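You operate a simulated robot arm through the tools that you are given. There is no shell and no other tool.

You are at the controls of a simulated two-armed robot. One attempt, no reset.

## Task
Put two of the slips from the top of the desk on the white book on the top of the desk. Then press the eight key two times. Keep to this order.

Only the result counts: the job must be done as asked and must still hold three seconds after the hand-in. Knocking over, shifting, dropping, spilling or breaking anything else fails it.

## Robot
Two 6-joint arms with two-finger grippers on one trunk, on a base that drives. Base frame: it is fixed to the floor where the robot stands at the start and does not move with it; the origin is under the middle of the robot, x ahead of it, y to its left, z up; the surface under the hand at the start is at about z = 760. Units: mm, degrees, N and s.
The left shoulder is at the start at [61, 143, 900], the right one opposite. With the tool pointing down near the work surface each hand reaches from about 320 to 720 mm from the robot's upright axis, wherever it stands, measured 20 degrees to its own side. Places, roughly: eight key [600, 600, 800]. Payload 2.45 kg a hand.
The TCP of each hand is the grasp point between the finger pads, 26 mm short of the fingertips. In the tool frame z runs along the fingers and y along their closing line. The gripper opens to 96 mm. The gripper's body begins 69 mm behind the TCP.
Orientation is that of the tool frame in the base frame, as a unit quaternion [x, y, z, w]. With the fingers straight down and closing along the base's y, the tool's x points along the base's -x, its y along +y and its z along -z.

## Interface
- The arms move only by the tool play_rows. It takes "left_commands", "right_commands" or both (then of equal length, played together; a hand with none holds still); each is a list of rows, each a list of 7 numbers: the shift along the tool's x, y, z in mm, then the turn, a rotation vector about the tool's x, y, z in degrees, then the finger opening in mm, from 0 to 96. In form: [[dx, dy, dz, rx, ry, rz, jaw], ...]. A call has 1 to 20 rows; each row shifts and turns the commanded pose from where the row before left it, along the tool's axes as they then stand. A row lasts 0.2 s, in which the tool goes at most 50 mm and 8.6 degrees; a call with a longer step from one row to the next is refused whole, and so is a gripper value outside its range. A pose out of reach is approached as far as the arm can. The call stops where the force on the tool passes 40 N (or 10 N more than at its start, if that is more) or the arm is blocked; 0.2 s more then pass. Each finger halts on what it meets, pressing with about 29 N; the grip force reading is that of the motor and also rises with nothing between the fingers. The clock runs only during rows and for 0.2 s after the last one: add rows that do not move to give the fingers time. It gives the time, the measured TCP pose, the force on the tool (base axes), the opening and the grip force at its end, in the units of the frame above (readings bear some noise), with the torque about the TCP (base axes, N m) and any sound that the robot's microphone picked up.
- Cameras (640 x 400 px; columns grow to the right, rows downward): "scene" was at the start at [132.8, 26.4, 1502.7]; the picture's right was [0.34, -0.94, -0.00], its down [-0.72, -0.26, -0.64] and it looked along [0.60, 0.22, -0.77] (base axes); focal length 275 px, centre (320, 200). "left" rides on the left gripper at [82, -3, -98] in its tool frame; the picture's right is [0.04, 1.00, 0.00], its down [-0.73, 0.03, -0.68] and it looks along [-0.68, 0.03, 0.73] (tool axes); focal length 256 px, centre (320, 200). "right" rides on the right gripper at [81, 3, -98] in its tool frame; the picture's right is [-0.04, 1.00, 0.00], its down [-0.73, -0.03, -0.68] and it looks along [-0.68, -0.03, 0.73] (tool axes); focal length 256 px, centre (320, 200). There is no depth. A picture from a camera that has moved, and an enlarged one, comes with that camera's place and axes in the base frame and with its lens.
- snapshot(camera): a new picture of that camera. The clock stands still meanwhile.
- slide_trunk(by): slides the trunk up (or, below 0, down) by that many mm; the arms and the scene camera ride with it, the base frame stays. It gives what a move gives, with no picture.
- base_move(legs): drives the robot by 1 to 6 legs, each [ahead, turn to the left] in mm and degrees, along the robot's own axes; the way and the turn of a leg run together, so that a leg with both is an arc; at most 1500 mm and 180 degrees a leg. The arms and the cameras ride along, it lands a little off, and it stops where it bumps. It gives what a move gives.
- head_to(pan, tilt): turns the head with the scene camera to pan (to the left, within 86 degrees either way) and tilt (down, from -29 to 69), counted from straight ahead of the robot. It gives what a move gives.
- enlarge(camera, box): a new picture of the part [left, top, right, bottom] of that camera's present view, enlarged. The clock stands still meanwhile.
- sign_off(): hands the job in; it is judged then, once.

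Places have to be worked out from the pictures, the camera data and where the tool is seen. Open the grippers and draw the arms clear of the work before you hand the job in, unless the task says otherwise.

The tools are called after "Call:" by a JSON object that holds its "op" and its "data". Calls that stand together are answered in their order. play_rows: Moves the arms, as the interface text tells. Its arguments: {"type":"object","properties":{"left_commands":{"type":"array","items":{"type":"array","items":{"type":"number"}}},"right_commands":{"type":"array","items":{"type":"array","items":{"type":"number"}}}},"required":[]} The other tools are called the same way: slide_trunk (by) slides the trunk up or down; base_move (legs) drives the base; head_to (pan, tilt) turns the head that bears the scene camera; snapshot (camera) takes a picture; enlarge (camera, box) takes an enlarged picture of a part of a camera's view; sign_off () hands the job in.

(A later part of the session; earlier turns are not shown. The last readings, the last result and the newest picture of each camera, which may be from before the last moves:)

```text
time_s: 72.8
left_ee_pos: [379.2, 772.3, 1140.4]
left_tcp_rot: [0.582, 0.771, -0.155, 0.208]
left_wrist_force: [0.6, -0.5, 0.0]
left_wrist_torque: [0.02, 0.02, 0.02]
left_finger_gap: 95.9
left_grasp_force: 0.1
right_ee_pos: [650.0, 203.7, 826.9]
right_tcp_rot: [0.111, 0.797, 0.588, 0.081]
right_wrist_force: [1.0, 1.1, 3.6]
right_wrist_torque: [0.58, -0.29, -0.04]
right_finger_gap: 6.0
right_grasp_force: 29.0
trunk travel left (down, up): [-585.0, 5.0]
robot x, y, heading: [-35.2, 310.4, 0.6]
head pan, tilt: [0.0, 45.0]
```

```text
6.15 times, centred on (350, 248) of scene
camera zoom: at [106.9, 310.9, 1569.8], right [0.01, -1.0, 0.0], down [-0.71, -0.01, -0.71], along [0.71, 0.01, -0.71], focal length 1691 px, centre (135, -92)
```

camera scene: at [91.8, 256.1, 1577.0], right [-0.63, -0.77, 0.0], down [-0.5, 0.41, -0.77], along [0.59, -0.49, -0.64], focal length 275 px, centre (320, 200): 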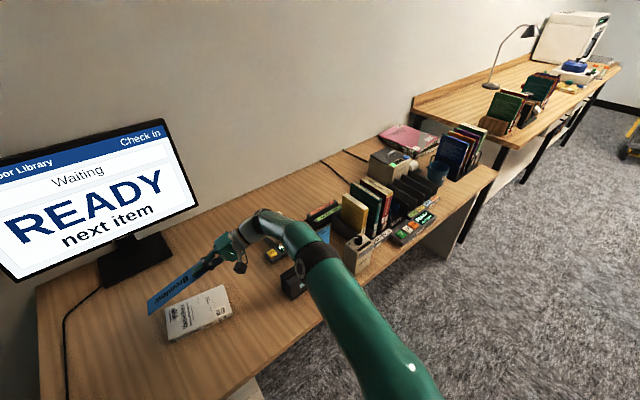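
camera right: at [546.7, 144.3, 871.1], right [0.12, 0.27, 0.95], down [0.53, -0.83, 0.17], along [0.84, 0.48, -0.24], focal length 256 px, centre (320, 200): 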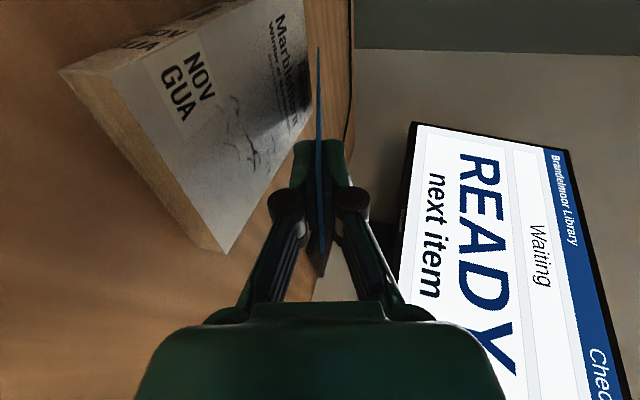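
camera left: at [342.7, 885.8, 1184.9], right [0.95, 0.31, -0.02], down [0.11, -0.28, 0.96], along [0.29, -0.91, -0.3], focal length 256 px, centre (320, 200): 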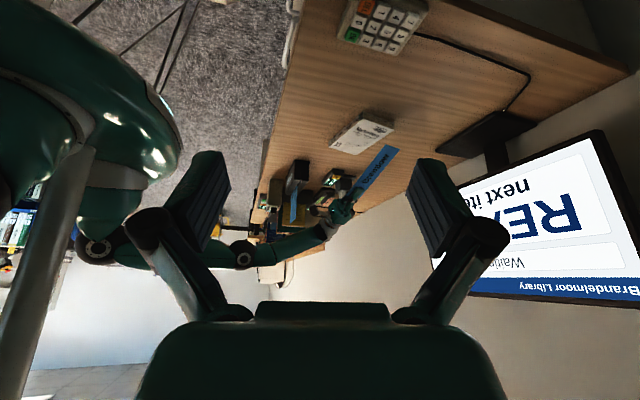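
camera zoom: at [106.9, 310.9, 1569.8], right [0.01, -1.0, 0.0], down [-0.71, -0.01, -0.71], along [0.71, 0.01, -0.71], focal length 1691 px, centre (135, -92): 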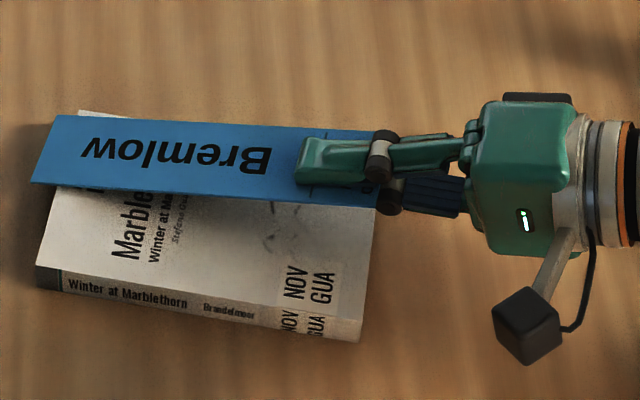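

The wrist shows 3.6 N up with the matching torque, so the slip's underside rests on the far book edge. I open the fingers gradually so the slip sinks onto the lower finger.

Call:
{"op": "play_rows", "data": {"right_commands": [[0, 0, 0, 0, 0, 0, 10], [0, 0, 0, 0, 0, 0, 18], [0, 0, 0, 0, 0, 0, 26], [0, 0, 0, 0, 0, 0, 34], [0, 0, 0, 0, 0, 0, 42], [0, 0, 0, 0, 0, 0, 50], [0, 0, 0, 0, 0, 0, 50]]}}

Call:
{"op": "enlarge", "data": {"camera": "left", "box": [300, 95, 400, 185]}}

Call:
{"op": "enlarge", "data": {"camera": "scene", "box": [300, 215, 400, 280]}}

Call:
{"op": "snapshot", "data": {"camera": "right"}}

```text
time_s: 74.4
left_ee_pos: [378.6, 772.6, 1140.6]
left_tcp_rot: [0.583, 0.77, -0.156, 0.207]
left_wrist_force: [0.3, 0.9, 0.2]
left_wrist_torque: [0.01, -0.02, 0.02]
left_finger_gap: 95.6
left_grasp_force: 0.0
right_ee_pos: [650.2, 204.0, 828.3]
right_tcp_rot: [0.111, 0.797, 0.588, 0.08]
right_wrist_force: [0.5, -0.2, -0.3]
right_wrist_torque: [0.02, -0.03, -0.01]
right_finger_gap: 50.1
right_grasp_force: 0.1
trunk travel left (down, up): [-585.0, 5.0]
robot x, y, heading: [-34.1, 310.3, 0.2]
head pan, tilt: [0.0, 45.0]
```

```text
4.44 times, centred on (350, 140) of left
camera zoom: at [342.7, 886.1, 1185.0], right [0.95, 0.31, -0.02], down [0.11, -0.28, 0.95], along [0.29, -0.91, -0.3], focal length 1138 px, centre (187, 467)
```

zoom: 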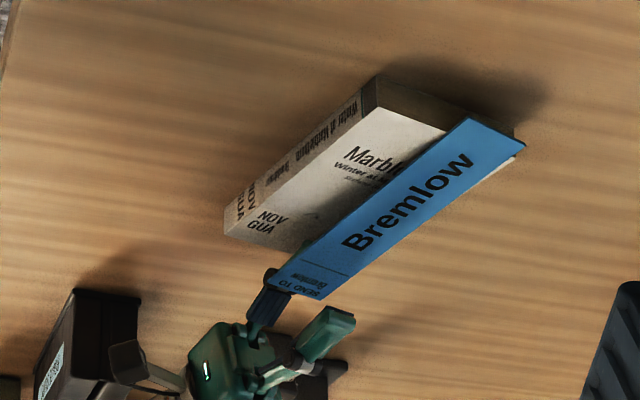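

```text
6.15 times, centred on (350, 248) of scene
camera zoom: at [107.3, 310.9, 1569.7], right [0.01, -1.0, 0.0], down [-0.71, -0.01, -0.71], along [0.71, 0.01, -0.71], focal length 1691 px, centre (135, -92)
```

zoom: 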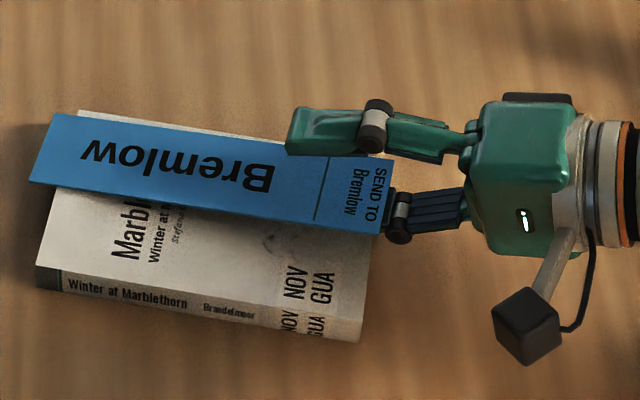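

```text
taken
camera right: at [545.3, 137.5, 860.1], right [0.12, 0.27, 0.95], down [0.53, -0.83, 0.17], along [0.84, 0.48, -0.24], focal length 256 px, centre (320, 200)
```

right: 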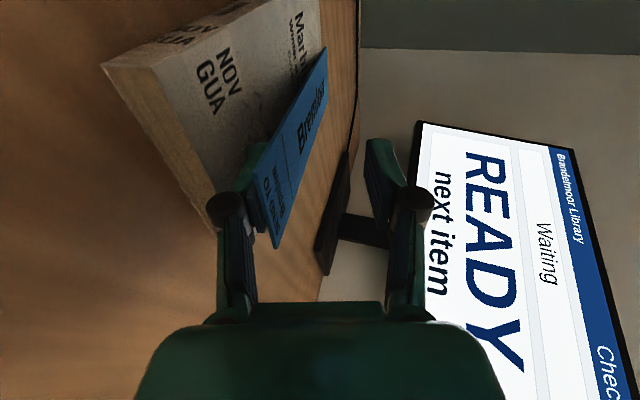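

The slip rests on the book's far edge and on the lower finger without having slid. Before pulling back I check how near the wrist and forearm are to the remaining slips.

Call:
{"op": "enlarge", "data": {"camera": "scene", "box": [380, 190, 520, 310]}}

Call:
{"op": "enlarge", "data": {"camera": "left", "box": [230, 120, 350, 260]}}

```text
3.33 times, centred on (450, 250) of scene
camera zoom: at [107.3, 310.9, 1569.7], right [0.01, -1.0, 0.0], down [-0.71, -0.01, -0.71], along [0.71, 0.01, -0.71], focal length 916 px, centre (-113, 33)
```

zoom: 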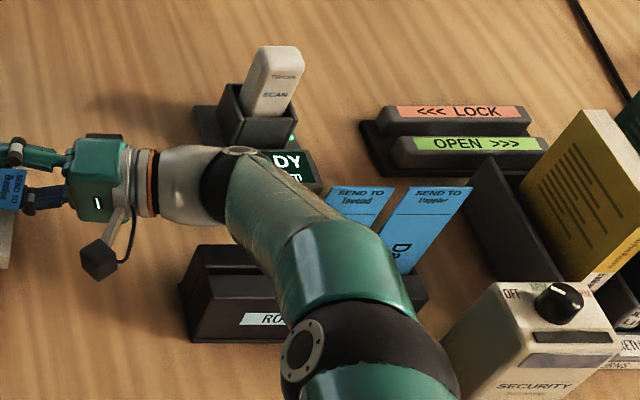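

```text
2.86 times, centred on (290, 190) of left
camera zoom: at [342.7, 886.1, 1185.0], right [0.95, 0.31, -0.02], down [0.11, -0.28, 0.95], along [0.29, -0.91, -0.3], focal length 731 px, centre (406, 229)
```

zoom: 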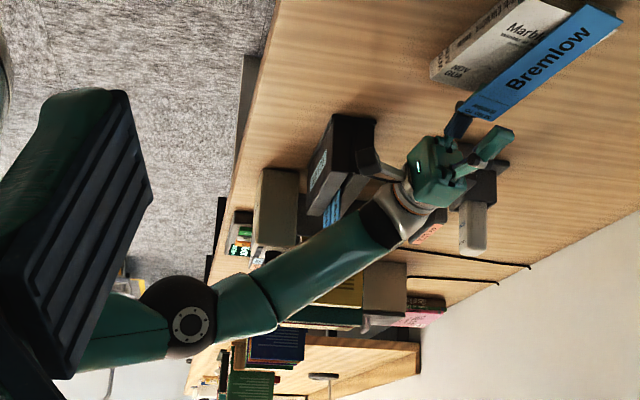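

The forearm is only a few millimetres from the Tovend slip, so pulling straight back would hit it. I turn the open hand 44 degrees about the slip's resting edge, which carries wrist and forearm toward the robot and away from the slips.

Call:
{"op": "play_rows", "data": {"right_commands": [[-4.15, -0.08, -0.26, 0, -7.07, 2.18, 50], [-4.15, -0.08, -0.26, 0, -7.07, 2.18, 50], [-4.15, -0.08, -0.26, 0, -7.07, 2.18, 50]]}}

Call:
{"op": "enlarge", "data": {"camera": "scene", "box": [300, 190, 520, 310]}}

Call:
{"op": "enlarge", "data": {"camera": "left", "box": [230, 95, 400, 260]}}

```text
time_s: 75.2
left_ee_pos: [378.0, 771.5, 1139.7]
left_tcp_rot: [0.582, 0.771, -0.155, 0.207]
left_wrist_force: [-0.4, 1.2, -0.7]
left_wrist_torque: [0.01, -0.03, 0.01]
left_finger_gap: 96.1
left_grasp_force: 0.2
right_ee_pos: [660.5, 197.7, 829.0]
right_tcp_rot: [0.263, 0.761, 0.561, 0.193]
right_wrist_force: [-0.2, 0.0, -1.1]
right_wrist_torque: [0.02, -0.01, 0.02]
right_finger_gap: 50.1
right_grasp_force: 0.1
trunk travel left (down, up): [-585.0, 5.0]
robot x, y, heading: [-36.1, 308.9, 0.5]
head pan, tilt: [0.0, 45.0]
```

```text
2.91 times, centred on (410, 250) of scene
camera zoom: at [106.9, 311.0, 1569.8], right [0.01, -1.0, 0.0], down [-0.71, -0.01, -0.71], along [0.71, 0.01, -0.71], focal length 799 px, centre (58, 54)
```

zoom: 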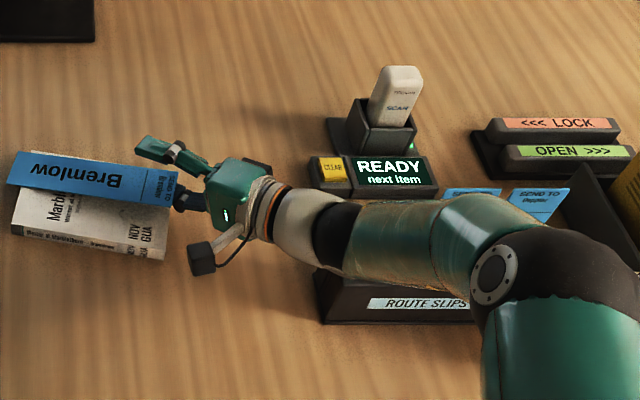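

```text
2.42 times, centred on (315, 178) of left
camera zoom: at [342.3, 886.2, 1185.0], right [0.95, 0.31, -0.02], down [0.11, -0.28, 0.95], along [0.29, -0.91, -0.3], focal length 621 px, centre (332, 254)
```

zoom: 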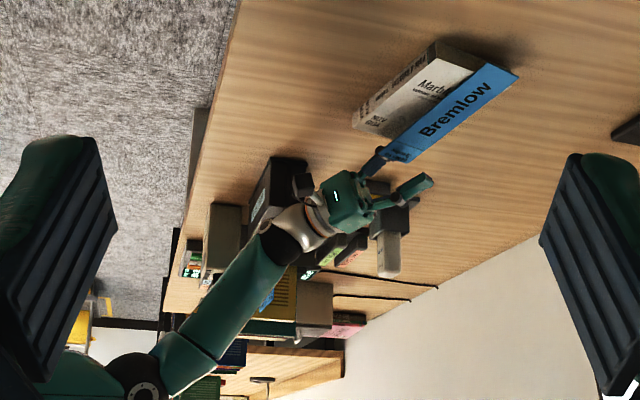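

The turn works: the wrist moved to about [534, 50, 907], the elbow rose, and the slip stayed in place. I do the second half of the turn.

Call:
{"op": "play_rows", "data": {"right_commands": [[-4.15, -0.08, -0.26, 0, -7.07, 2.18, 50], [-4.15, -0.08, -0.26, 0, -7.07, 2.18, 50], [-4.15, -0.08, -0.26, 0, -7.07, 2.18, 50]]}}

Call:
{"op": "enlarge", "data": {"camera": "scene", "box": [300, 190, 520, 310]}}

Call:
{"op": "enlarge", "data": {"camera": "left", "box": [230, 95, 400, 260]}}

Call:
{"op": "snapshot", "data": {"camera": "right"}}

```text
time_s: 76.0
left_ee_pos: [378.6, 772.6, 1139.4]
left_tcp_rot: [0.583, 0.77, -0.156, 0.207]
left_wrist_force: [-0.2, 0.0, -0.2]
left_wrist_torque: [0.01, 0.05, 0.0]
left_finger_gap: 95.8
left_grasp_force: 0.0
right_ee_pos: [669.0, 187.8, 828.9]
right_tcp_rot: [0.405, 0.696, 0.513, 0.298]
right_wrist_force: [0.4, -0.5, -0.1]
right_wrist_torque: [-0.01, 0.03, 0.0]
right_finger_gap: 50.2
right_grasp_force: 0.0
trunk travel left (down, up): [-585.0, 5.0]
robot x, y, heading: [-35.0, 306.6, 0.5]
head pan, tilt: [0.0, 45.0]
```

```text
2.91 times, centred on (410, 250) of scene
camera zoom: at [107.1, 311.3, 1569.8], right [0.01, -1.0, 0.0], down [-0.71, -0.01, -0.71], along [0.71, 0.01, -0.71], focal length 799 px, centre (58, 54)
```

zoom: 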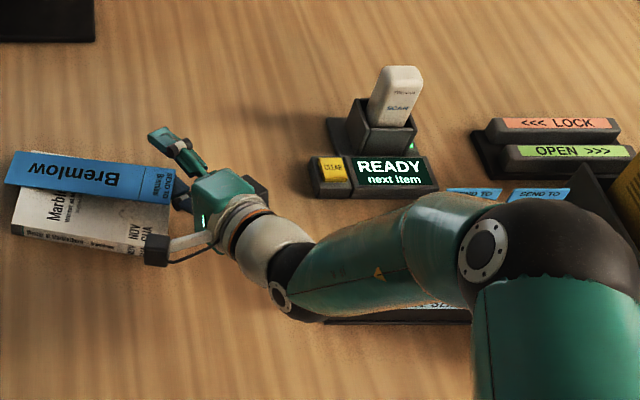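

```text
2.42 times, centred on (315, 178) of left
camera zoom: at [342.4, 886.4, 1184.9], right [0.95, 0.31, -0.02], down [0.11, -0.28, 0.95], along [0.29, -0.91, -0.3], focal length 621 px, centre (332, 254)
```

zoom: 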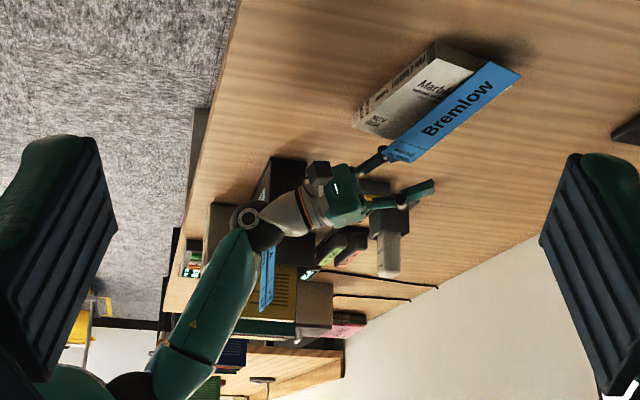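

```text
taken
camera right: at [547.5, 214.3, 860.9], right [0.28, 0.11, 0.95], down [-0.21, -0.96, 0.17], along [0.94, -0.25, -0.24], focal length 256 px, centre (320, 200)
```

right: 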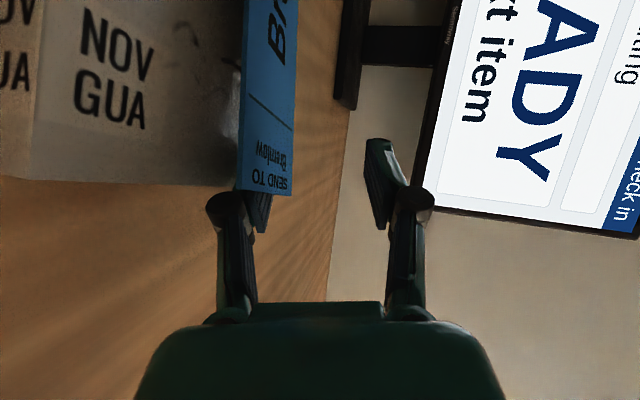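

The slip still rests on the lower finger and the wrist is now clear at about [491, 111, 912]. I pull the hand straight back along the slip's axis so the finger slides out from under its rear edge.

Call:
{"op": "play_rows", "data": {"right_commands": [[-33.6, -10.1, -32.8, 0, 0, 0, 50], [-14, -4.2, -13.7, 0, 0, 0, 50], [0, 0, 0, 0, 0, 0, 50]]}}

Call:
{"op": "enlarge", "data": {"camera": "scene", "box": [290, 200, 430, 300]}}

Call:
{"op": "enlarge", "data": {"camera": "left", "box": [280, 95, 400, 215]}}

Call:
{"op": "snapshot", "data": {"camera": "right"}}

```text
time_s: 76.8
left_ee_pos: [378.3, 771.2, 1140.4]
left_tcp_rot: [0.582, 0.771, -0.155, 0.208]
left_wrist_force: [0.3, 0.3, 0.0]
left_wrist_torque: [-0.01, 0.02, -0.02]
left_finger_gap: 96.0
left_grasp_force: 0.0
right_ee_pos: [651.0, 122.2, 828.1]
right_tcp_rot: [0.404, 0.696, 0.513, 0.297]
right_wrist_force: [-0.4, 1.1, -0.4]
right_wrist_torque: [0.02, 0.0, -0.04]
right_finger_gap: 50.1
right_grasp_force: 0.0
trunk travel left (down, up): [-585.0, 5.0]
robot x, y, heading: [-33.7, 311.8, 0.4]
head pan, tilt: [0.0, 45.0]
```

```text
4.00 times, centred on (360, 250) of scene
camera zoom: at [107.2, 310.7, 1569.8], right [0.01, -1.0, 0.0], down [-0.71, -0.01, -0.71], along [0.71, 0.01, -0.71], focal length 1099 px, centre (160, 0)
```

zoom: 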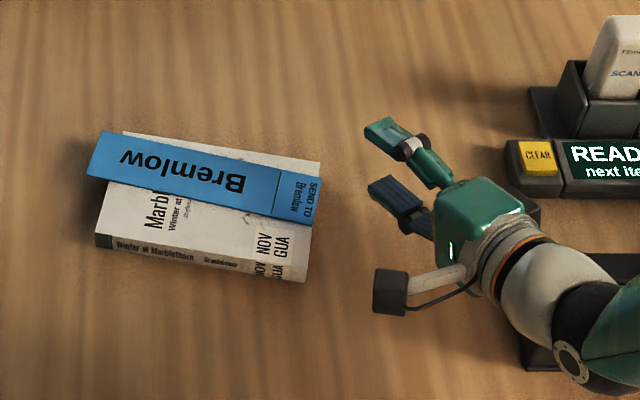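

```text
3.33 times, centred on (340, 155) of left
camera zoom: at [342.5, 885.9, 1185.1], right [0.95, 0.31, -0.02], down [0.11, -0.28, 0.95], along [0.29, -0.91, -0.3], focal length 853 px, centre (253, 350)
```

zoom: 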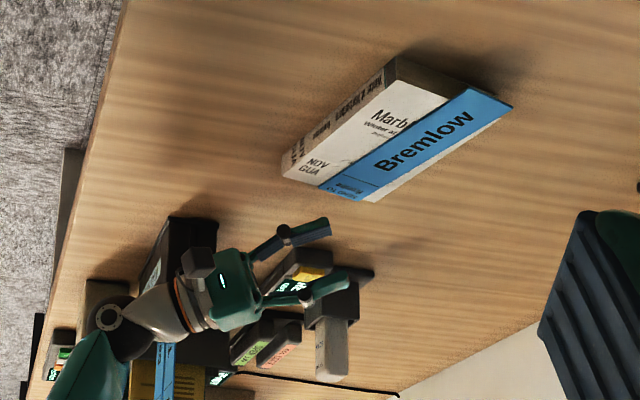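

```text
taken
camera right: at [529.5, 147.9, 860.7], right [0.28, 0.11, 0.95], down [-0.21, -0.96, 0.17], along [0.94, -0.24, -0.24], focal length 256 px, centre (320, 200)
```

right: 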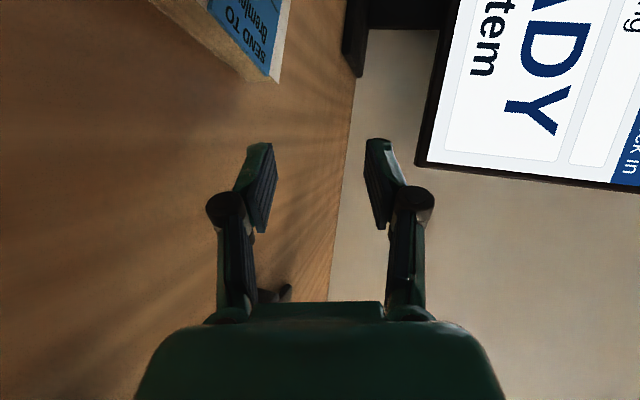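

Bremlow now lies flat on the book, centred near [676, 278] with about a hand's finger of free book on the near side. I raise the hand, turn it back to pointing down and roll it to close along x for the Tovend slip.

Call:
{"op": "play_rows", "data": {"right_commands": [[0, 31.8, -9.9, 0, 0, 0, 50], [0, 31.8, -9.9, 0, 0, 0, 50], [0, 31.8, -9.9, 0, 0, 0, 50], [0, 31.8, -9.9, 0, 0, 0, 60], [0, 0, 0, 8.09, 0, 0, 60], [0, 0, 0, 8.09, 0, 0, 60], [0, 0, 0, 8.09, 0, 0, 60], [0, 0, 0, 8.09, 0, 0, 60], [0, 0, 0, 8.09, 0, 0, 60], [0, 0, 0, 8.09, 0, 0, 60], [0, 0, 0, 8.09, 0, 0, 60], [0, 0, 0, 8.09, 0, 0, 60], [0, 0, 0, 8.09, 0, 0, 60], [0, 0, 0, 0, 0, 7.4, 60], [0, 0, 0, 0, 0, 7.4, 60], [0, 0, 0, 0, 0, 7.4, 60], [0, 0, 0, 0, 0, 7.4, 60], [0, 0, 0, 0, 0, 0, 60]]}}

Call:
{"op": "snapshot", "data": {"camera": "scene"}}

```text
time_s: 80.6
left_ee_pos: [378.8, 772.0, 1140.3]
left_tcp_rot: [0.582, 0.771, -0.155, 0.206]
left_wrist_force: [-0.1, -0.6, 0.4]
left_wrist_torque: [0.02, 0.02, 0.0]
left_finger_gap: 96.0
left_grasp_force: 0.1
right_ee_pos: [644.7, 123.3, 960.6]
right_tcp_rot: [0.707, 0.707, 0.001, -0.001]
right_wrist_force: [-0.4, 0.2, -0.9]
right_wrist_torque: [0.02, -0.01, -0.03]
right_finger_gap: 60.2
right_grasp_force: 0.0
right hand out of reach, approached as far as the arm can: row 13
trunk travel left (down, up): [-585.0, 5.0]
robot x, y, heading: [-34.2, 310.4, 0.6]
head pan, tilt: [0.0, 45.0]
```

```text
taken
camera scene: at [107.2, 310.8, 1569.7], right [0.01, -1.0, 0.0], down [-0.71, -0.01, -0.71], along [0.71, 0.01, -0.71], focal length 275 px, centre (320, 200)
```

scene: 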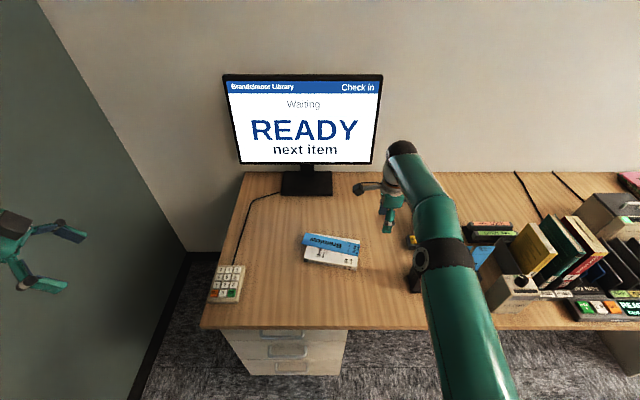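

The hand points down again near [645, 123, 961], with the slip undisturbed on the book. I come back toward the robot, rise to z 1060, and then go across above Tovend.

Call:
{"op": "play_rows", "data": {"right_commands": [[-20, -30, 0, 0, 0, 0, 60], [-20, -30, 0, 0, 0, 0, 60], [-20, -30, 0, 0, 0, 0, 60], [0, 0, -35, 0, 0, 0, 60], [0, 0, -35, 0, 0, 0, 60], [0, 0, -35, 0, 0, 0, 60], [-41.8, -5.1, 0, 0, 0, 0, 60], [-41.8, -5.1, 0, 0, 0, 0, 60], [-41.8, -5.1, 0, 0, 0, 0, 60], [0, 0, 0, 0, 0, 0, 60], [0, 0, 0, 0, 0, 0, 60]]}}

Call:
{"op": "snapshot", "data": {"camera": "right"}}

Call:
{"op": "enlarge", "data": {"camera": "right", "box": [280, 20, 360, 140]}}

```text
time_s: 83.0
left_ee_pos: [376.9, 771.2, 1140.6]
left_tcp_rot: [0.582, 0.771, -0.155, 0.206]
left_wrist_force: [0.3, -1.1, -0.2]
left_wrist_torque: [0.0, 0.0, 0.02]
left_finger_gap: 96.2
left_grasp_force: 0.0
right_ee_pos: [541.8, -64.1, 1063.5]
right_tcp_rot: [0.706, 0.708, 0.001, 0.0]
right_wrist_force: [-0.4, 0.0, 0.2]
right_wrist_torque: [-0.04, 0.02, 0.01]
right_finger_gap: 59.9
right_grasp_force: 0.1
trunk travel left (down, up): [-585.0, 5.0]
robot x, y, heading: [-36.7, 308.2, 0.5]
head pan, tilt: [0.0, 45.0]
```

```text
taken
camera right: at [543.4, 18.8, 1162.4], right [1.0, -0.04, 0.0], down [-0.03, -0.73, 0.68], along [-0.03, -0.68, -0.74], focal length 256 px, centre (320, 200)
```

right: 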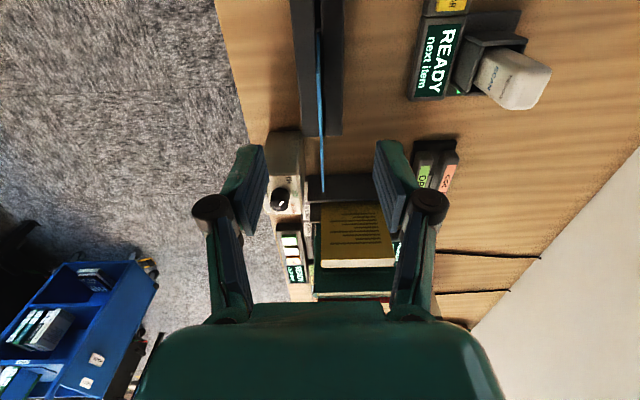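

```text
3.33 times, centred on (320, 80) of right
camera zoom: at [543.4, 18.8, 1162.4], right [1.0, -0.04, 0.0], down [-0.03, -0.73, 0.68], along [-0.03, -0.68, -0.74], focal length 853 px, centre (320, 600)
```

zoom: 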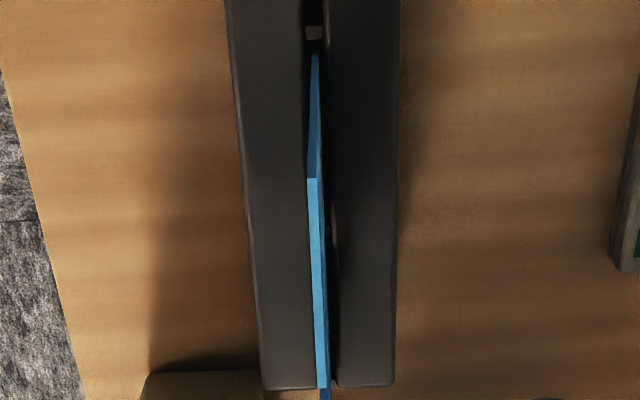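

Tovend's edge is about 0.8 mm to the near side and it is centred at y -63. I shift by that and descend to z 1000 for a second check.

Call:
{"op": "play_rows", "data": {"right_commands": [[1, -0.8, 20, 0, 0, 0, 60], [0, 0, 22, 0, 0, 0, 60], [0, 0, 21, 0, 0, 0, 60], [0, 0, 0, 0, 0, 0, 60], [0, 0, 0, 0, 0, 0, 60]]}}

Call:
{"op": "enlarge", "data": {"camera": "right", "box": [280, 80, 360, 200]}}

```text
time_s: 84.2
left_ee_pos: [379.1, 770.6, 1140.5]
left_tcp_rot: [0.582, 0.771, -0.156, 0.207]
left_wrist_force: [0.2, -0.1, 0.1]
left_wrist_torque: [0.01, -0.02, 0.0]
left_finger_gap: 96.2
left_grasp_force: 0.1
right_ee_pos: [540.4, -61.6, 1001.1]
right_tcp_rot: [0.706, 0.708, 0.0, -0.001]
right_wrist_force: [0.2, 0.3, -1.3]
right_wrist_torque: [-0.03, -0.02, -0.02]
right_finger_gap: 60.0
right_grasp_force: 0.0
trunk travel left (down, up): [-585.0, 5.0]
robot x, y, heading: [-32.4, 311.2, 0.8]
head pan, tilt: [0.0, 45.0]
```

```text
3.33 times, centred on (320, 140) of right
camera zoom: at [542.0, 20.2, 1099.9], right [1.0, -0.04, 0.0], down [-0.03, -0.73, 0.68], along [-0.03, -0.68, -0.74], focal length 853 px, centre (320, 400)
```

zoom: 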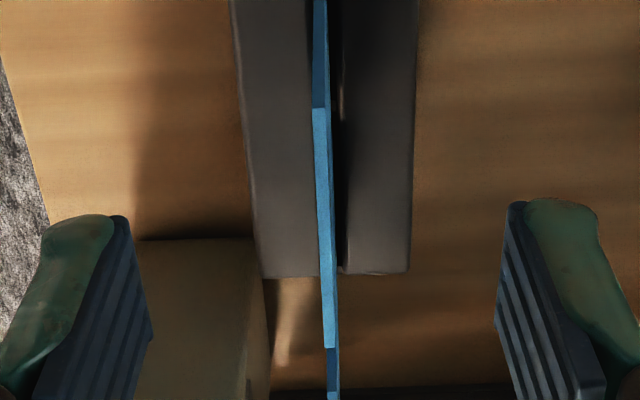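

The slip is 0.7 mm toward the far finger. I correct it, descend to z 945 and verify before closing.

Call:
{"op": "play_rows", "data": {"right_commands": [[-1, 0.7, 16, 0, 0, 0, 60], [0, 0, 20, 0, 0, 0, 60], [0, 0, 20, 0, 0, 0, 60], [0, 0, 0, 0, 0, 0, 60], [0, 0, 0, 0, 0, 0, 60]]}}

Call:
{"op": "enlarge", "data": {"camera": "right", "box": [270, 110, 370, 290]}}

```text
time_s: 85.4
left_ee_pos: [379.3, 771.7, 1140.2]
left_tcp_rot: [0.583, 0.771, -0.154, 0.206]
left_wrist_force: [-0.5, 0.0, -0.2]
left_wrist_torque: [0.01, 0.01, 0.0]
left_finger_gap: 96.1
left_grasp_force: 0.0
right_ee_pos: [540.9, -62.1, 945.5]
right_tcp_rot: [0.705, 0.709, 0.001, -0.001]
right_wrist_force: [0.0, 0.3, 0.4]
right_wrist_torque: [0.0, 0.04, 0.01]
right_finger_gap: 60.0
right_grasp_force: 0.1
trunk travel left (down, up): [-585.0, 5.0]
robot x, y, heading: [-32.3, 308.4, 0.8]
head pan, tilt: [0.0, 45.0]
```

```text
2.22 times, centred on (320, 200) of right
camera zoom: at [543.7, 19.6, 1044.4], right [1.0, -0.04, 0.0], down [-0.03, -0.73, 0.68], along [-0.03, -0.68, -0.74], focal length 569 px, centre (320, 200)
```

zoom: 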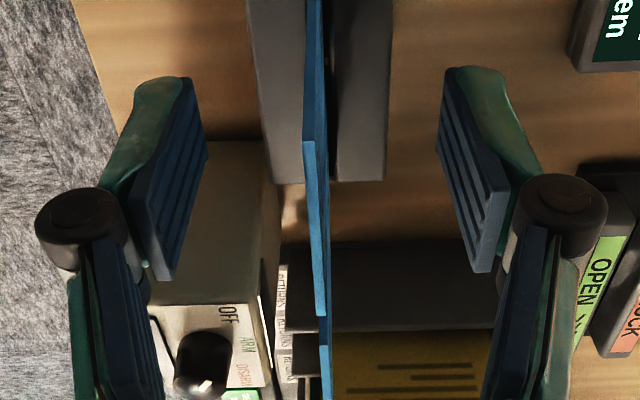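

Now it reads 0.9 mm toward the near finger. I correct that and close the fingers.

Call:
{"op": "play_rows", "data": {"right_commands": [[0, -0.9, 0, 0, 0, 0, 40], [0, 0, 0, 0, 0, 0, 20], [0, 0, 0, 0, 0, 0, 10], [0, 0, 0, 0, 0, 0, 5], [0, 0, 0, 0, 0, 0, 0], [0, 0, 0, 0, 0, 0, 0], [0, 0, 0, 0, 0, 0, 0]]}}

Call:
{"op": "enlarge", "data": {"camera": "right", "box": [240, 20, 400, 300]}}

```text
time_s: 87.0
left_ee_pos: [378.7, 771.4, 1138.6]
left_tcp_rot: [0.582, 0.771, -0.155, 0.207]
left_wrist_force: [0.3, 0.4, -0.8]
left_wrist_torque: [-0.02, 0.02, -0.02]
left_finger_gap: 95.9
left_grasp_force: 0.1
right_ee_pos: [539.4, -62.4, 945.7]
right_tcp_rot: [0.706, 0.708, 0.001, -0.001]
right_wrist_force: [0.2, 1.0, -0.4]
right_wrist_torque: [-0.02, 0.01, -0.02]
right_finger_gap: 6.0
right_grasp_force: 29.2
trunk travel left (down, up): [-585.0, 5.0]
robot x, y, heading: [-35.5, 308.9, 0.7]
head pan, tilt: [0.0, 45.0]
```

```text
1.43 times, centred on (320, 160) of right
camera zoom: at [542.6, 19.6, 1044.8], right [1.0, -0.04, 0.0], down [-0.03, -0.73, 0.68], along [-0.03, -0.68, -0.74], focal length 366 px, centre (320, 257)
```

zoom: 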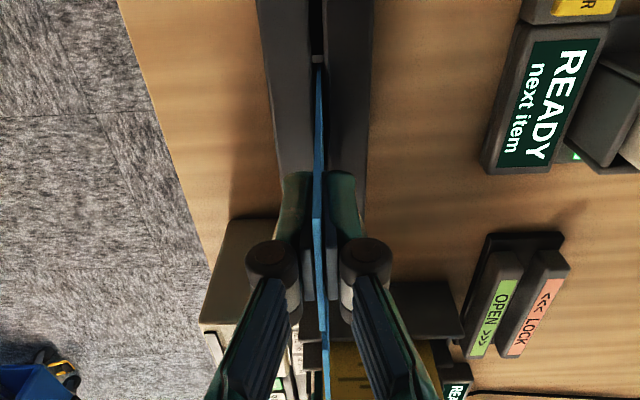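

The second slip is gripped with 29 N. I lift it straight up 112 mm as before.

Call:
{"op": "play_rows", "data": {"right_commands": [[0, 0, -5, 0, 0, 0, 0], [0, 0, -10, 0, 0, 0, 0], [0, 0, -15, 0, 0, 0, 0], [0, 0, -20, 0, 0, 0, 0], [0, 0, -20, 0, 0, 0, 0], [0, 0, -20, 0, 0, 0, 0], [0, 0, -20, 0, 0, 0, 0], [0, 0, -4, 0, 0, 0, 0], [0, 0, 0, 0, 0, 0, 0]]}}

Call:
{"op": "enlarge", "data": {"camera": "scene", "box": [390, 140, 560, 310]}}

Call:
{"op": "snapshot", "data": {"camera": "right"}}

```text
time_s: 89.0
left_ee_pos: [379.1, 770.5, 1142.0]
left_tcp_rot: [0.582, 0.771, -0.156, 0.207]
left_wrist_force: [0.1, 0.6, -0.2]
left_wrist_torque: [0.01, -0.02, -0.01]
left_finger_gap: 96.0
left_grasp_force: 0.2
right_ee_pos: [539.7, -62.2, 1061.7]
right_tcp_rot: [0.705, 0.709, 0.0, -0.001]
right_wrist_force: [0.2, -0.1, 0.4]
right_wrist_torque: [0.04, 0.01, 0.02]
right_finger_gap: 6.2
right_grasp_force: 29.6
trunk travel left (down, up): [-585.0, 5.0]
robot x, y, heading: [-36.7, 312.3, 0.5]
head pan, tilt: [0.0, 45.0]
```

```text
2.35 times, centred on (475, 225) of scene
camera zoom: at [107.1, 310.9, 1569.8], right [0.01, -1.0, 0.0], down [-0.71, -0.01, -0.71], along [0.71, 0.01, -0.71], focal length 646 px, centre (-45, 141)
```

zoom: 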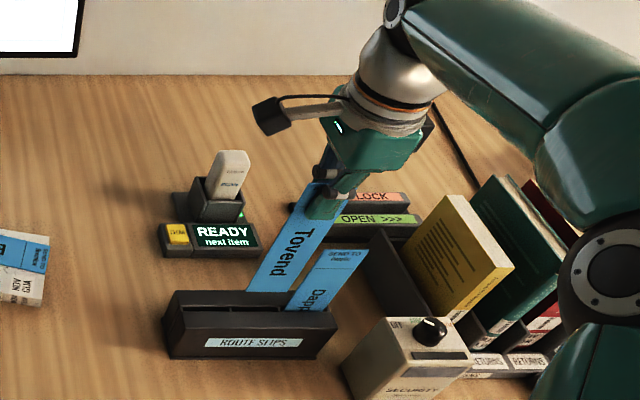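

```text
taken
camera right: at [541.9, 19.7, 1159.2], right [1.0, -0.04, 0.0], down [-0.03, -0.73, 0.68], along [-0.03, -0.68, -0.74], focal length 256 px, centre (320, 200)
```

right: 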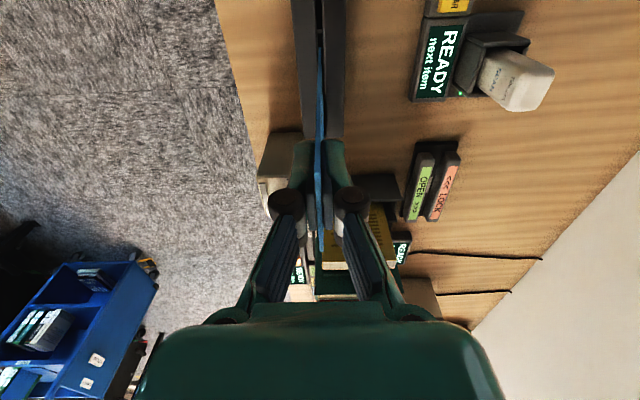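

Tovend is out of the slot, and holder and Dapplor are unmoved. I carry it toward the book and turn it to the same heading as the first slip (15.8 degrees).

Call:
{"op": "play_rows", "data": {"right_commands": [[30, 7, 0, 0, 0, 0, 0], [42, 11, 0, 0, 0, 0, 0], [42, 11, 0, 0, 0, 0, 0], [42, 11, 0, 0, 0, 0, 0], [42, 11, 0, 0, 0, 0, 0], [39, 9, 0, 0, 0, 0, 0], [0, 0, 0, 0, 0, -8.24, 0], [0, 0, 0, 0, 0, -8.24, 0], [0, 0, 0, 0, 0, -8.24, 0], [0, 0, 0, 0, 0, -8.24, 0], [0, 0, 0, 0, 0, -8.24, 0], [0, 0, 0, 0, 0, -8.24, 0], [0, 0, 0, 0, 0, -8.24, 0], [0, 0, 0, 0, 0, -8.24, 0], [0, 0, 0, 0, 0, -8.24, 0], [0, 0, 0, 0, 0, 0, 0]]}}

Call:
{"op": "play_rows", "data": {"right_commands": [[0, 0, 0, -8.09, 0, 0, 0], [0, 0, 0, -8.09, 0, 0, 0], [0, 0, 0, -8.09, 0, 0, 0], [0, 0, 0, -8.09, 0, 0, 0], [0, 0, 0, -8.09, 0, 0, 0], [0, 0, 0, -8.09, 0, 0, 0], [0, 0, 0, -8.09, 0, 0, 0], [0, 0, 0, -8.09, 0, 0, 0], [0, 0, 0, -8.09, 0, 0, 0], [0, 0, 0, 0, 0, 0, 0], [0, 0, 0, 0, 0, 0, 0]]}}

Call:
{"op": "snapshot", "data": {"camera": "scene"}}

Call:
{"op": "snapshot", "data": {"camera": "right"}}

Call:
{"op": "snapshot", "data": {"camera": "left"}}

```text
time_s: 92.4
left_ee_pos: [378.6, 771.9, 1140.5]
left_tcp_rot: [0.583, 0.77, -0.156, 0.207]
left_wrist_force: [-0.4, -0.4, 0.9]
left_wrist_torque: [0.0, 0.0, 0.01]
left_finger_gap: 95.8
left_grasp_force: 0.1
right_ee_pos: [598.3, 174.3, 1061.3]
right_tcp_rot: [0.134, 0.991, 0.001, -0.001]
right_wrist_force: [-0.7, 1.4, -0.7]
right_wrist_torque: [0.03, -0.04, 0.01]
right_finger_gap: 6.0
right_grasp_force: 29.2
trunk travel left (down, up): [-585.0, 5.0]
robot x, y, heading: [-39.7, 311.4, 0.5]
head pan, tilt: [0.0, 45.0]
```

```text
time_s: 94.8
left_ee_pos: [379.1, 771.4, 1139.3]
left_tcp_rot: [0.582, 0.771, -0.155, 0.207]
left_wrist_force: [-0.6, 0.5, 0.0]
left_wrist_torque: [-0.01, 0.0, 0.02]
left_finger_gap: 95.8
left_grasp_force: 0.1
right_ee_pos: [599.3, 173.4, 1060.0]
right_tcp_rot: [0.11, 0.797, 0.588, 0.081]
right_wrist_force: [0.1, -0.6, 0.3]
right_wrist_torque: [0.03, 0.0, -0.04]
right_finger_gap: 6.0
right_grasp_force: 28.3
trunk travel left (down, up): [-585.0, 5.0]
robot x, y, heading: [-33.0, 312.3, 0.3]
head pan, tilt: [0.0, 45.0]
```

```text
taken
camera scene: at [107.5, 310.7, 1569.7], right [0.01, -1.0, 0.0], down [-0.71, -0.01, -0.71], along [0.71, 0.01, -0.71], focal length 275 px, centre (320, 200)
```

scene: 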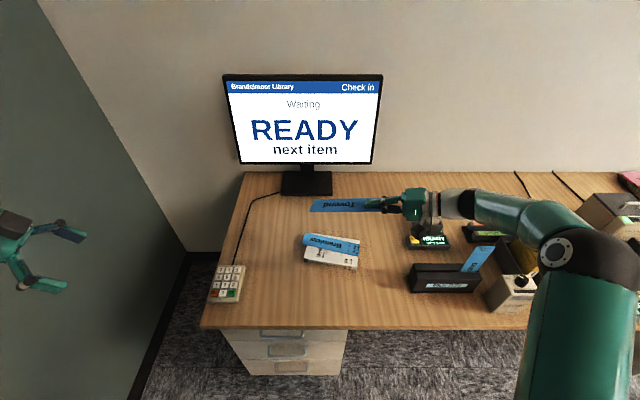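

```text
taken
camera right: at [494.6, 107.4, 1092.9], right [0.12, 0.27, 0.96], down [0.53, -0.83, 0.17], along [0.84, 0.49, -0.24], focal length 256 px, centre (320, 200)
```

right: 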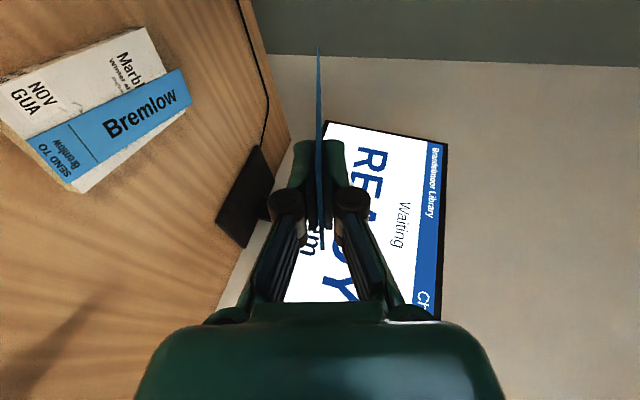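

```text
taken
camera left: at [342.7, 885.9, 1185.0], right [0.95, 0.31, -0.02], down [0.11, -0.28, 0.95], along [0.29, -0.91, -0.3], focal length 256 px, centre (320, 200)
```

left: 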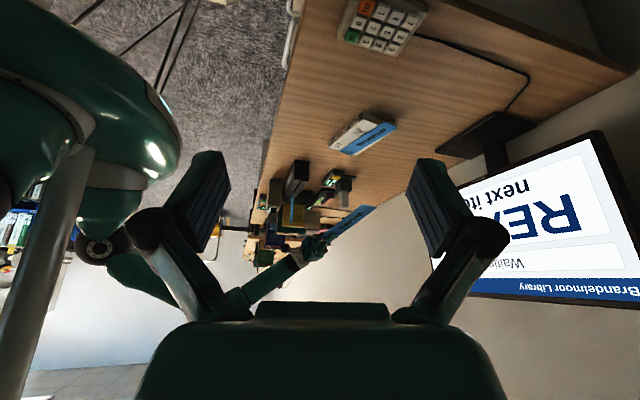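

Slip two is aligned like the first, 17 degrees below level. I steepen it to 20 degrees, which keeps the wrist higher over the holder, and bring it above the near half of the book at about z 872.

Call:
{"op": "play_rows", "data": {"right_commands": [[0, 0, 0, 2.8, 0, 0, 0], [0.8, -31.9, 22.3, 0, 0, 0, 0], [0.8, -31.9, 22.3, 0, 0, 0, 0], [0.8, -31.9, 22.3, 0, 0, 0, 0], [0.8, -31.9, 22.3, 0, 0, 0, 0], [0.8, -31.9, 22.3, 0, 0, 0, 0], [0, 0, 0, 0, 0, 0, 0], [0, 0, 0, 0, 0, 0, 0]]}}

Call:
{"op": "enlarge", "data": {"camera": "scene", "box": [290, 190, 530, 320]}}

Call:
{"op": "enlarge", "data": {"camera": "left", "box": [230, 95, 400, 260]}}

```text
time_s: 96.6
left_ee_pos: [379.0, 772.3, 1139.6]
left_tcp_rot: [0.583, 0.77, -0.156, 0.207]
left_wrist_force: [0.3, 0.6, -0.6]
left_wrist_torque: [-0.03, -0.02, 0.0]
left_finger_gap: 96.3
left_grasp_force: 0.1
right_ee_pos: [607.6, 223.1, 871.5]
right_tcp_rot: [0.114, 0.811, 0.569, 0.077]
right_wrist_force: [-0.1, 0.0, -0.3]
right_wrist_torque: [-0.02, 0.0, -0.01]
right_finger_gap: 5.9
right_grasp_force: 29.1
trunk travel left (down, up): [-585.0, 5.0]
robot x, y, heading: [-35.3, 310.1, 0.9]
head pan, tilt: [0.0, 45.0]
```

```text
2.67 times, centred on (410, 255) of scene
camera zoom: at [107.6, 310.8, 1569.7], right [0.01, -1.0, 0.0], down [-0.71, -0.01, -0.71], along [0.71, 0.01, -0.71], focal length 733 px, centre (80, 53)
```

zoom: 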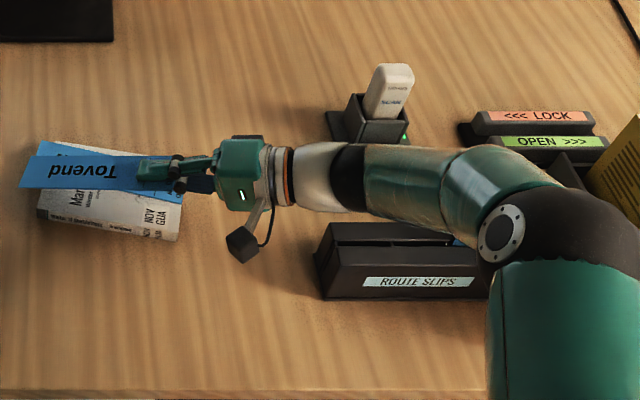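

```text
2.42 times, centred on (315, 178) of left
camera zoom: at [342.9, 886.0, 1184.9], right [0.95, 0.31, -0.02], down [0.11, -0.28, 0.95], along [0.29, -0.91, -0.3], focal length 621 px, centre (332, 254)
```

zoom: 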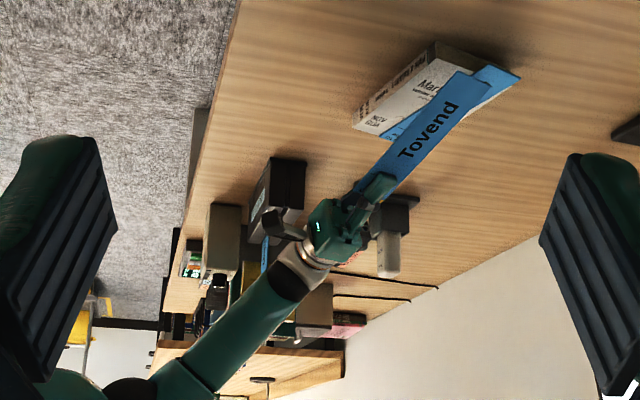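

The forearm rises steeply from the wrist at [550, 41, 950], so Dapplor is well clear. Slip two will land about 50 mm from slip one's axis, side by side. I shift it back 5 mm and lower it to about z 842.

Call:
{"op": "play_rows", "data": {"right_commands": [[1.0, -15, 2.75, 0, 0, 0, 0], [1.0, -15, 2.75, 0, 0, 0, 0], [0, 0, 0, 0, 0, 0, 0], [0, 0, 0, 0, 0, 0, 0]]}}

Call:
{"op": "enlarge", "data": {"camera": "scene", "box": [290, 210, 430, 300]}}

Call:
{"op": "enlarge", "data": {"camera": "left", "box": [290, 95, 400, 195]}}

```text
time_s: 97.6
left_ee_pos: [378.3, 772.4, 1139.9]
left_tcp_rot: [0.583, 0.77, -0.155, 0.207]
left_wrist_force: [-0.9, -0.1, -0.3]
left_wrist_torque: [-0.01, 0.0, -0.03]
left_finger_gap: 96.2
left_grasp_force: 0.1
right_ee_pos: [604.5, 218.4, 840.8]
right_tcp_rot: [0.112, 0.811, 0.569, 0.078]
right_wrist_force: [0.2, 0.5, 0.1]
right_wrist_torque: [-0.05, 0.02, 0.05]
right_finger_gap: 6.3
right_grasp_force: 29.2
trunk travel left (down, up): [-585.0, 5.0]
robot x, y, heading: [-31.0, 310.7, 0.7]
head pan, tilt: [0.0, 45.0]
```

```text
4.44 times, centred on (360, 255) of scene
camera zoom: at [107.3, 310.8, 1569.7], right [0.01, -1.0, 0.0], down [-0.71, -0.01, -0.71], along [0.71, 0.01, -0.71], focal length 1221 px, centre (142, -44)
```

zoom: 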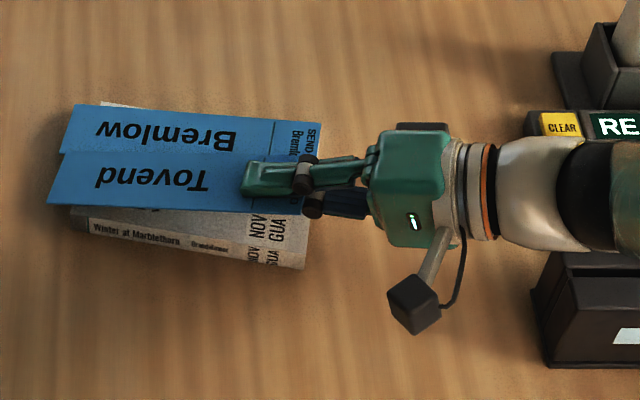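

```text
4.00 times, centred on (345, 145) of left
camera zoom: at [342.6, 886.0, 1185.0], right [0.95, 0.31, -0.02], down [0.11, -0.28, 0.95], along [0.29, -0.91, -0.3], focal length 1024 px, centre (220, 420)
```

zoom: 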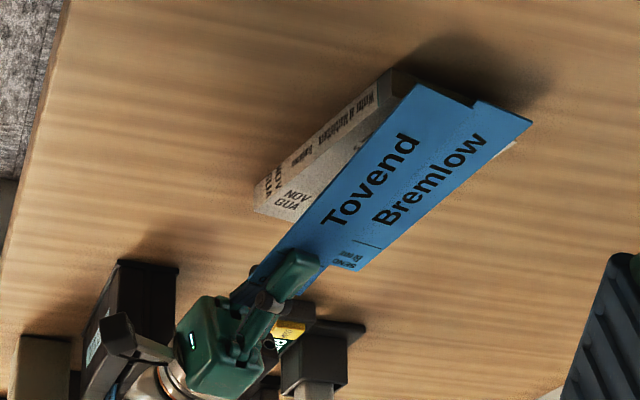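

Aligned right beside Bremlow. I lower the last few millimetres in small steps to feel the contact.

Call:
{"op": "play_rows", "data": {"right_commands": [[0, -2.8, 1.0, 0, 0, 0, 0], [0, -1.9, 0.7, 0, 0, 0, 0], [0, 0, 0, 0, 0, 0, 0], [0, 0, 0, 0, 0, 0, 0]]}}

```text
time_s: 98.6
left_ee_pos: [379.0, 771.9, 1139.5]
left_tcp_rot: [0.583, 0.77, -0.156, 0.208]
left_wrist_force: [-0.3, 0.3, -0.1]
left_wrist_torque: [-0.02, -0.01, 0.0]
left_finger_gap: 96.3
left_grasp_force: 0.1
right_ee_pos: [605.2, 219.2, 837.5]
right_tcp_rot: [0.112, 0.811, 0.569, 0.078]
right_wrist_force: [0.7, 0.6, 1.9]
right_wrist_torque: [0.63, -0.33, -0.14]
right_finger_gap: 6.2
right_grasp_force: 29.2
trunk travel left (down, up): [-585.0, 5.0]
robot x, y, heading: [-35.7, 312.1, 0.5]
head pan, tilt: [0.0, 45.0]
```

Contact is felt: about 0.6 N m, matching 4 N at the far book edge. I open the fingers gradually to 66 mm.

Call:
{"op": "play_rows", "data": {"right_commands": [[0, 0, 0, 0, 0, 0, 10], [0, 0, 0, 0, 0, 0, 18], [0, 0, 0, 0, 0, 0, 26], [0, 0, 0, 0, 0, 0, 34], [0, 0, 0, 0, 0, 0, 42], [0, 0, 0, 0, 0, 0, 50], [0, 0, 0, 0, 0, 0, 58], [0, 0, 0, 0, 0, 0, 66], [0, 0, 0, 0, 0, 0, 66]]}}

Call:
{"op": "enlarge", "data": {"camera": "scene", "box": [290, 190, 510, 310]}}

Call:
{"op": "enlarge", "data": {"camera": "left", "box": [230, 95, 400, 260]}}

Call:
{"op": "snapshot", "data": {"camera": "right"}}

```text
time_s: 100.6
left_ee_pos: [377.5, 771.6, 1140.2]
left_tcp_rot: [0.583, 0.77, -0.155, 0.207]
left_wrist_force: [0.2, 0.0, 0.3]
left_wrist_torque: [-0.02, 0.01, 0.03]
left_finger_gap: 95.9
left_grasp_force: 0.1
right_ee_pos: [605.9, 219.0, 837.6]
right_tcp_rot: [0.113, 0.811, 0.569, 0.079]
right_wrist_force: [-0.2, 0.2, 0.1]
right_wrist_torque: [0.01, 0.0, 0.03]
right_finger_gap: 66.2
right_grasp_force: 0.0
trunk travel left (down, up): [-585.0, 5.0]
robot x, y, heading: [-34.2, 313.7, 0.4]
head pan, tilt: [0.0, 45.0]
```

```text
2.91 times, centred on (400, 250) of scene
camera zoom: at [107.3, 310.9, 1569.7], right [0.01, -1.0, 0.0], down [-0.71, -0.01, -0.71], along [0.71, 0.01, -0.71], focal length 799 px, centre (87, 54)
```

zoom: 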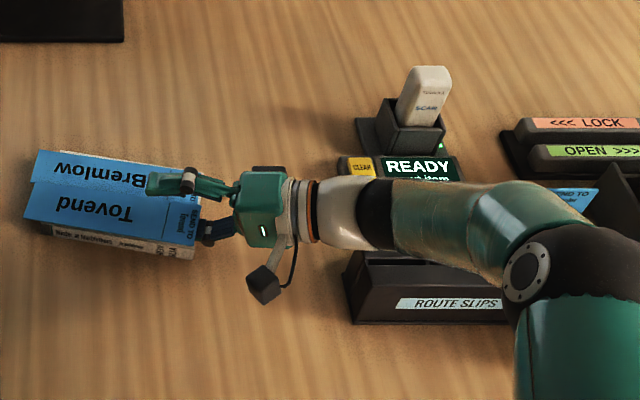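

```text
2.42 times, centred on (315, 178) of left
camera zoom: at [342.6, 886.1, 1185.0], right [0.95, 0.31, -0.02], down [0.11, -0.28, 0.95], along [0.29, -0.91, -0.3], focal length 621 px, centre (332, 254)
```

zoom: 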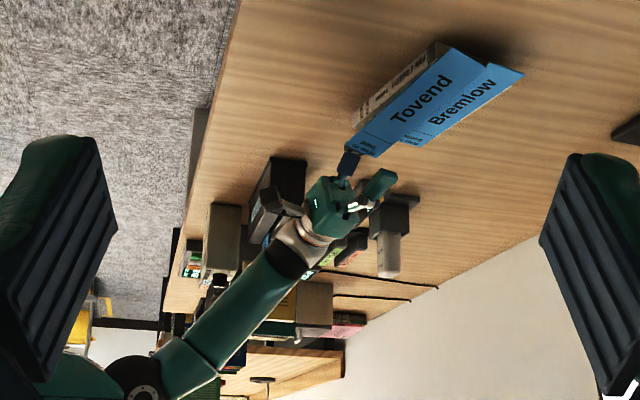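

```text
taken
camera right: at [501.2, 154.8, 874.1], right [0.13, 0.32, 0.94], down [0.53, -0.82, 0.2], along [0.84, 0.47, -0.28], focal length 256 px, centre (320, 200)
```

right: 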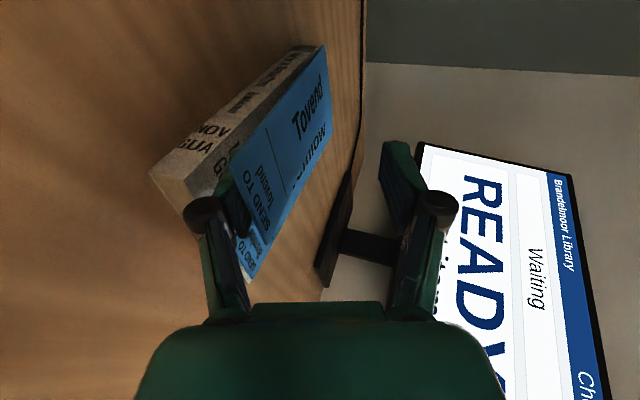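

Tovend rests on the far book edge and the lower finger beside Bremlow, and the wrist at [537, 42, 927] has room. I pull straight back along the slip's axis in one quick move.

Call:
{"op": "play_rows", "data": {"right_commands": [[0, -16.4, -45.1, 0, 0, 0, 66], [0, -6.1, -16.9, 0, 0, 0, 66], [0, 0, 0, 0, 0, 0, 66]]}}

Call:
{"op": "enlarge", "data": {"camera": "scene", "box": [290, 190, 510, 310]}}

Call:
{"op": "enlarge", "data": {"camera": "left", "box": [280, 95, 400, 215]}}

Call:
{"op": "snapshot", "data": {"camera": "right"}}

```text
time_s: 101.4
left_ee_pos: [377.3, 771.8, 1140.4]
left_tcp_rot: [0.583, 0.771, -0.155, 0.207]
left_wrist_force: [-1.4, 0.0, 0.2]
left_wrist_torque: [-0.02, -0.02, -0.04]
left_finger_gap: 95.7
left_grasp_force: 0.1
right_ee_pos: [587.7, 156.4, 835.1]
right_tcp_rot: [0.112, 0.811, 0.569, 0.077]
right_wrist_force: [-0.5, 0.1, -0.2]
right_wrist_torque: [0.04, -0.03, 0.0]
right_finger_gap: 66.3
right_grasp_force: 0.1
trunk travel left (down, up): [-585.0, 5.0]
robot x, y, heading: [-35.4, 310.3, 0.4]
head pan, tilt: [0.0, 45.0]
```

```text
2.91 times, centred on (400, 250) of scene
camera zoom: at [107.2, 310.6, 1569.8], right [0.01, -1.0, 0.0], down [-0.71, -0.01, -0.71], along [0.71, 0.01, -0.71], focal length 799 px, centre (87, 54)
```

zoom: 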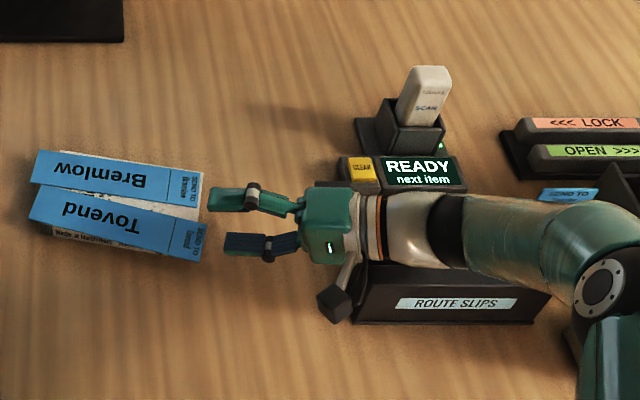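

```text
3.33 times, centred on (340, 155) of left
camera zoom: at [342.5, 885.8, 1185.2], right [0.95, 0.31, -0.02], down [0.11, -0.28, 0.95], along [0.29, -0.91, -0.3], focal length 853 px, centre (253, 350)
```

zoom: 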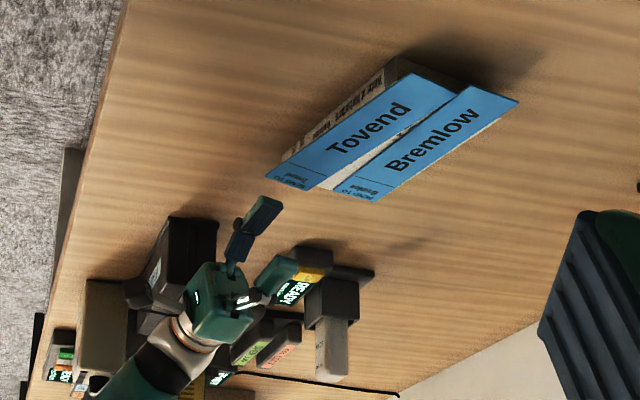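

```text
taken
camera right: at [483.2, 90.8, 872.7], right [0.13, 0.32, 0.94], down [0.53, -0.82, 0.2], along [0.84, 0.47, -0.28], focal length 256 px, centre (320, 200)
```

right: 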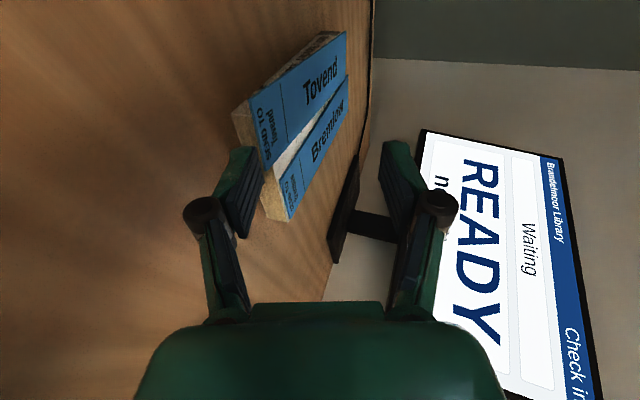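

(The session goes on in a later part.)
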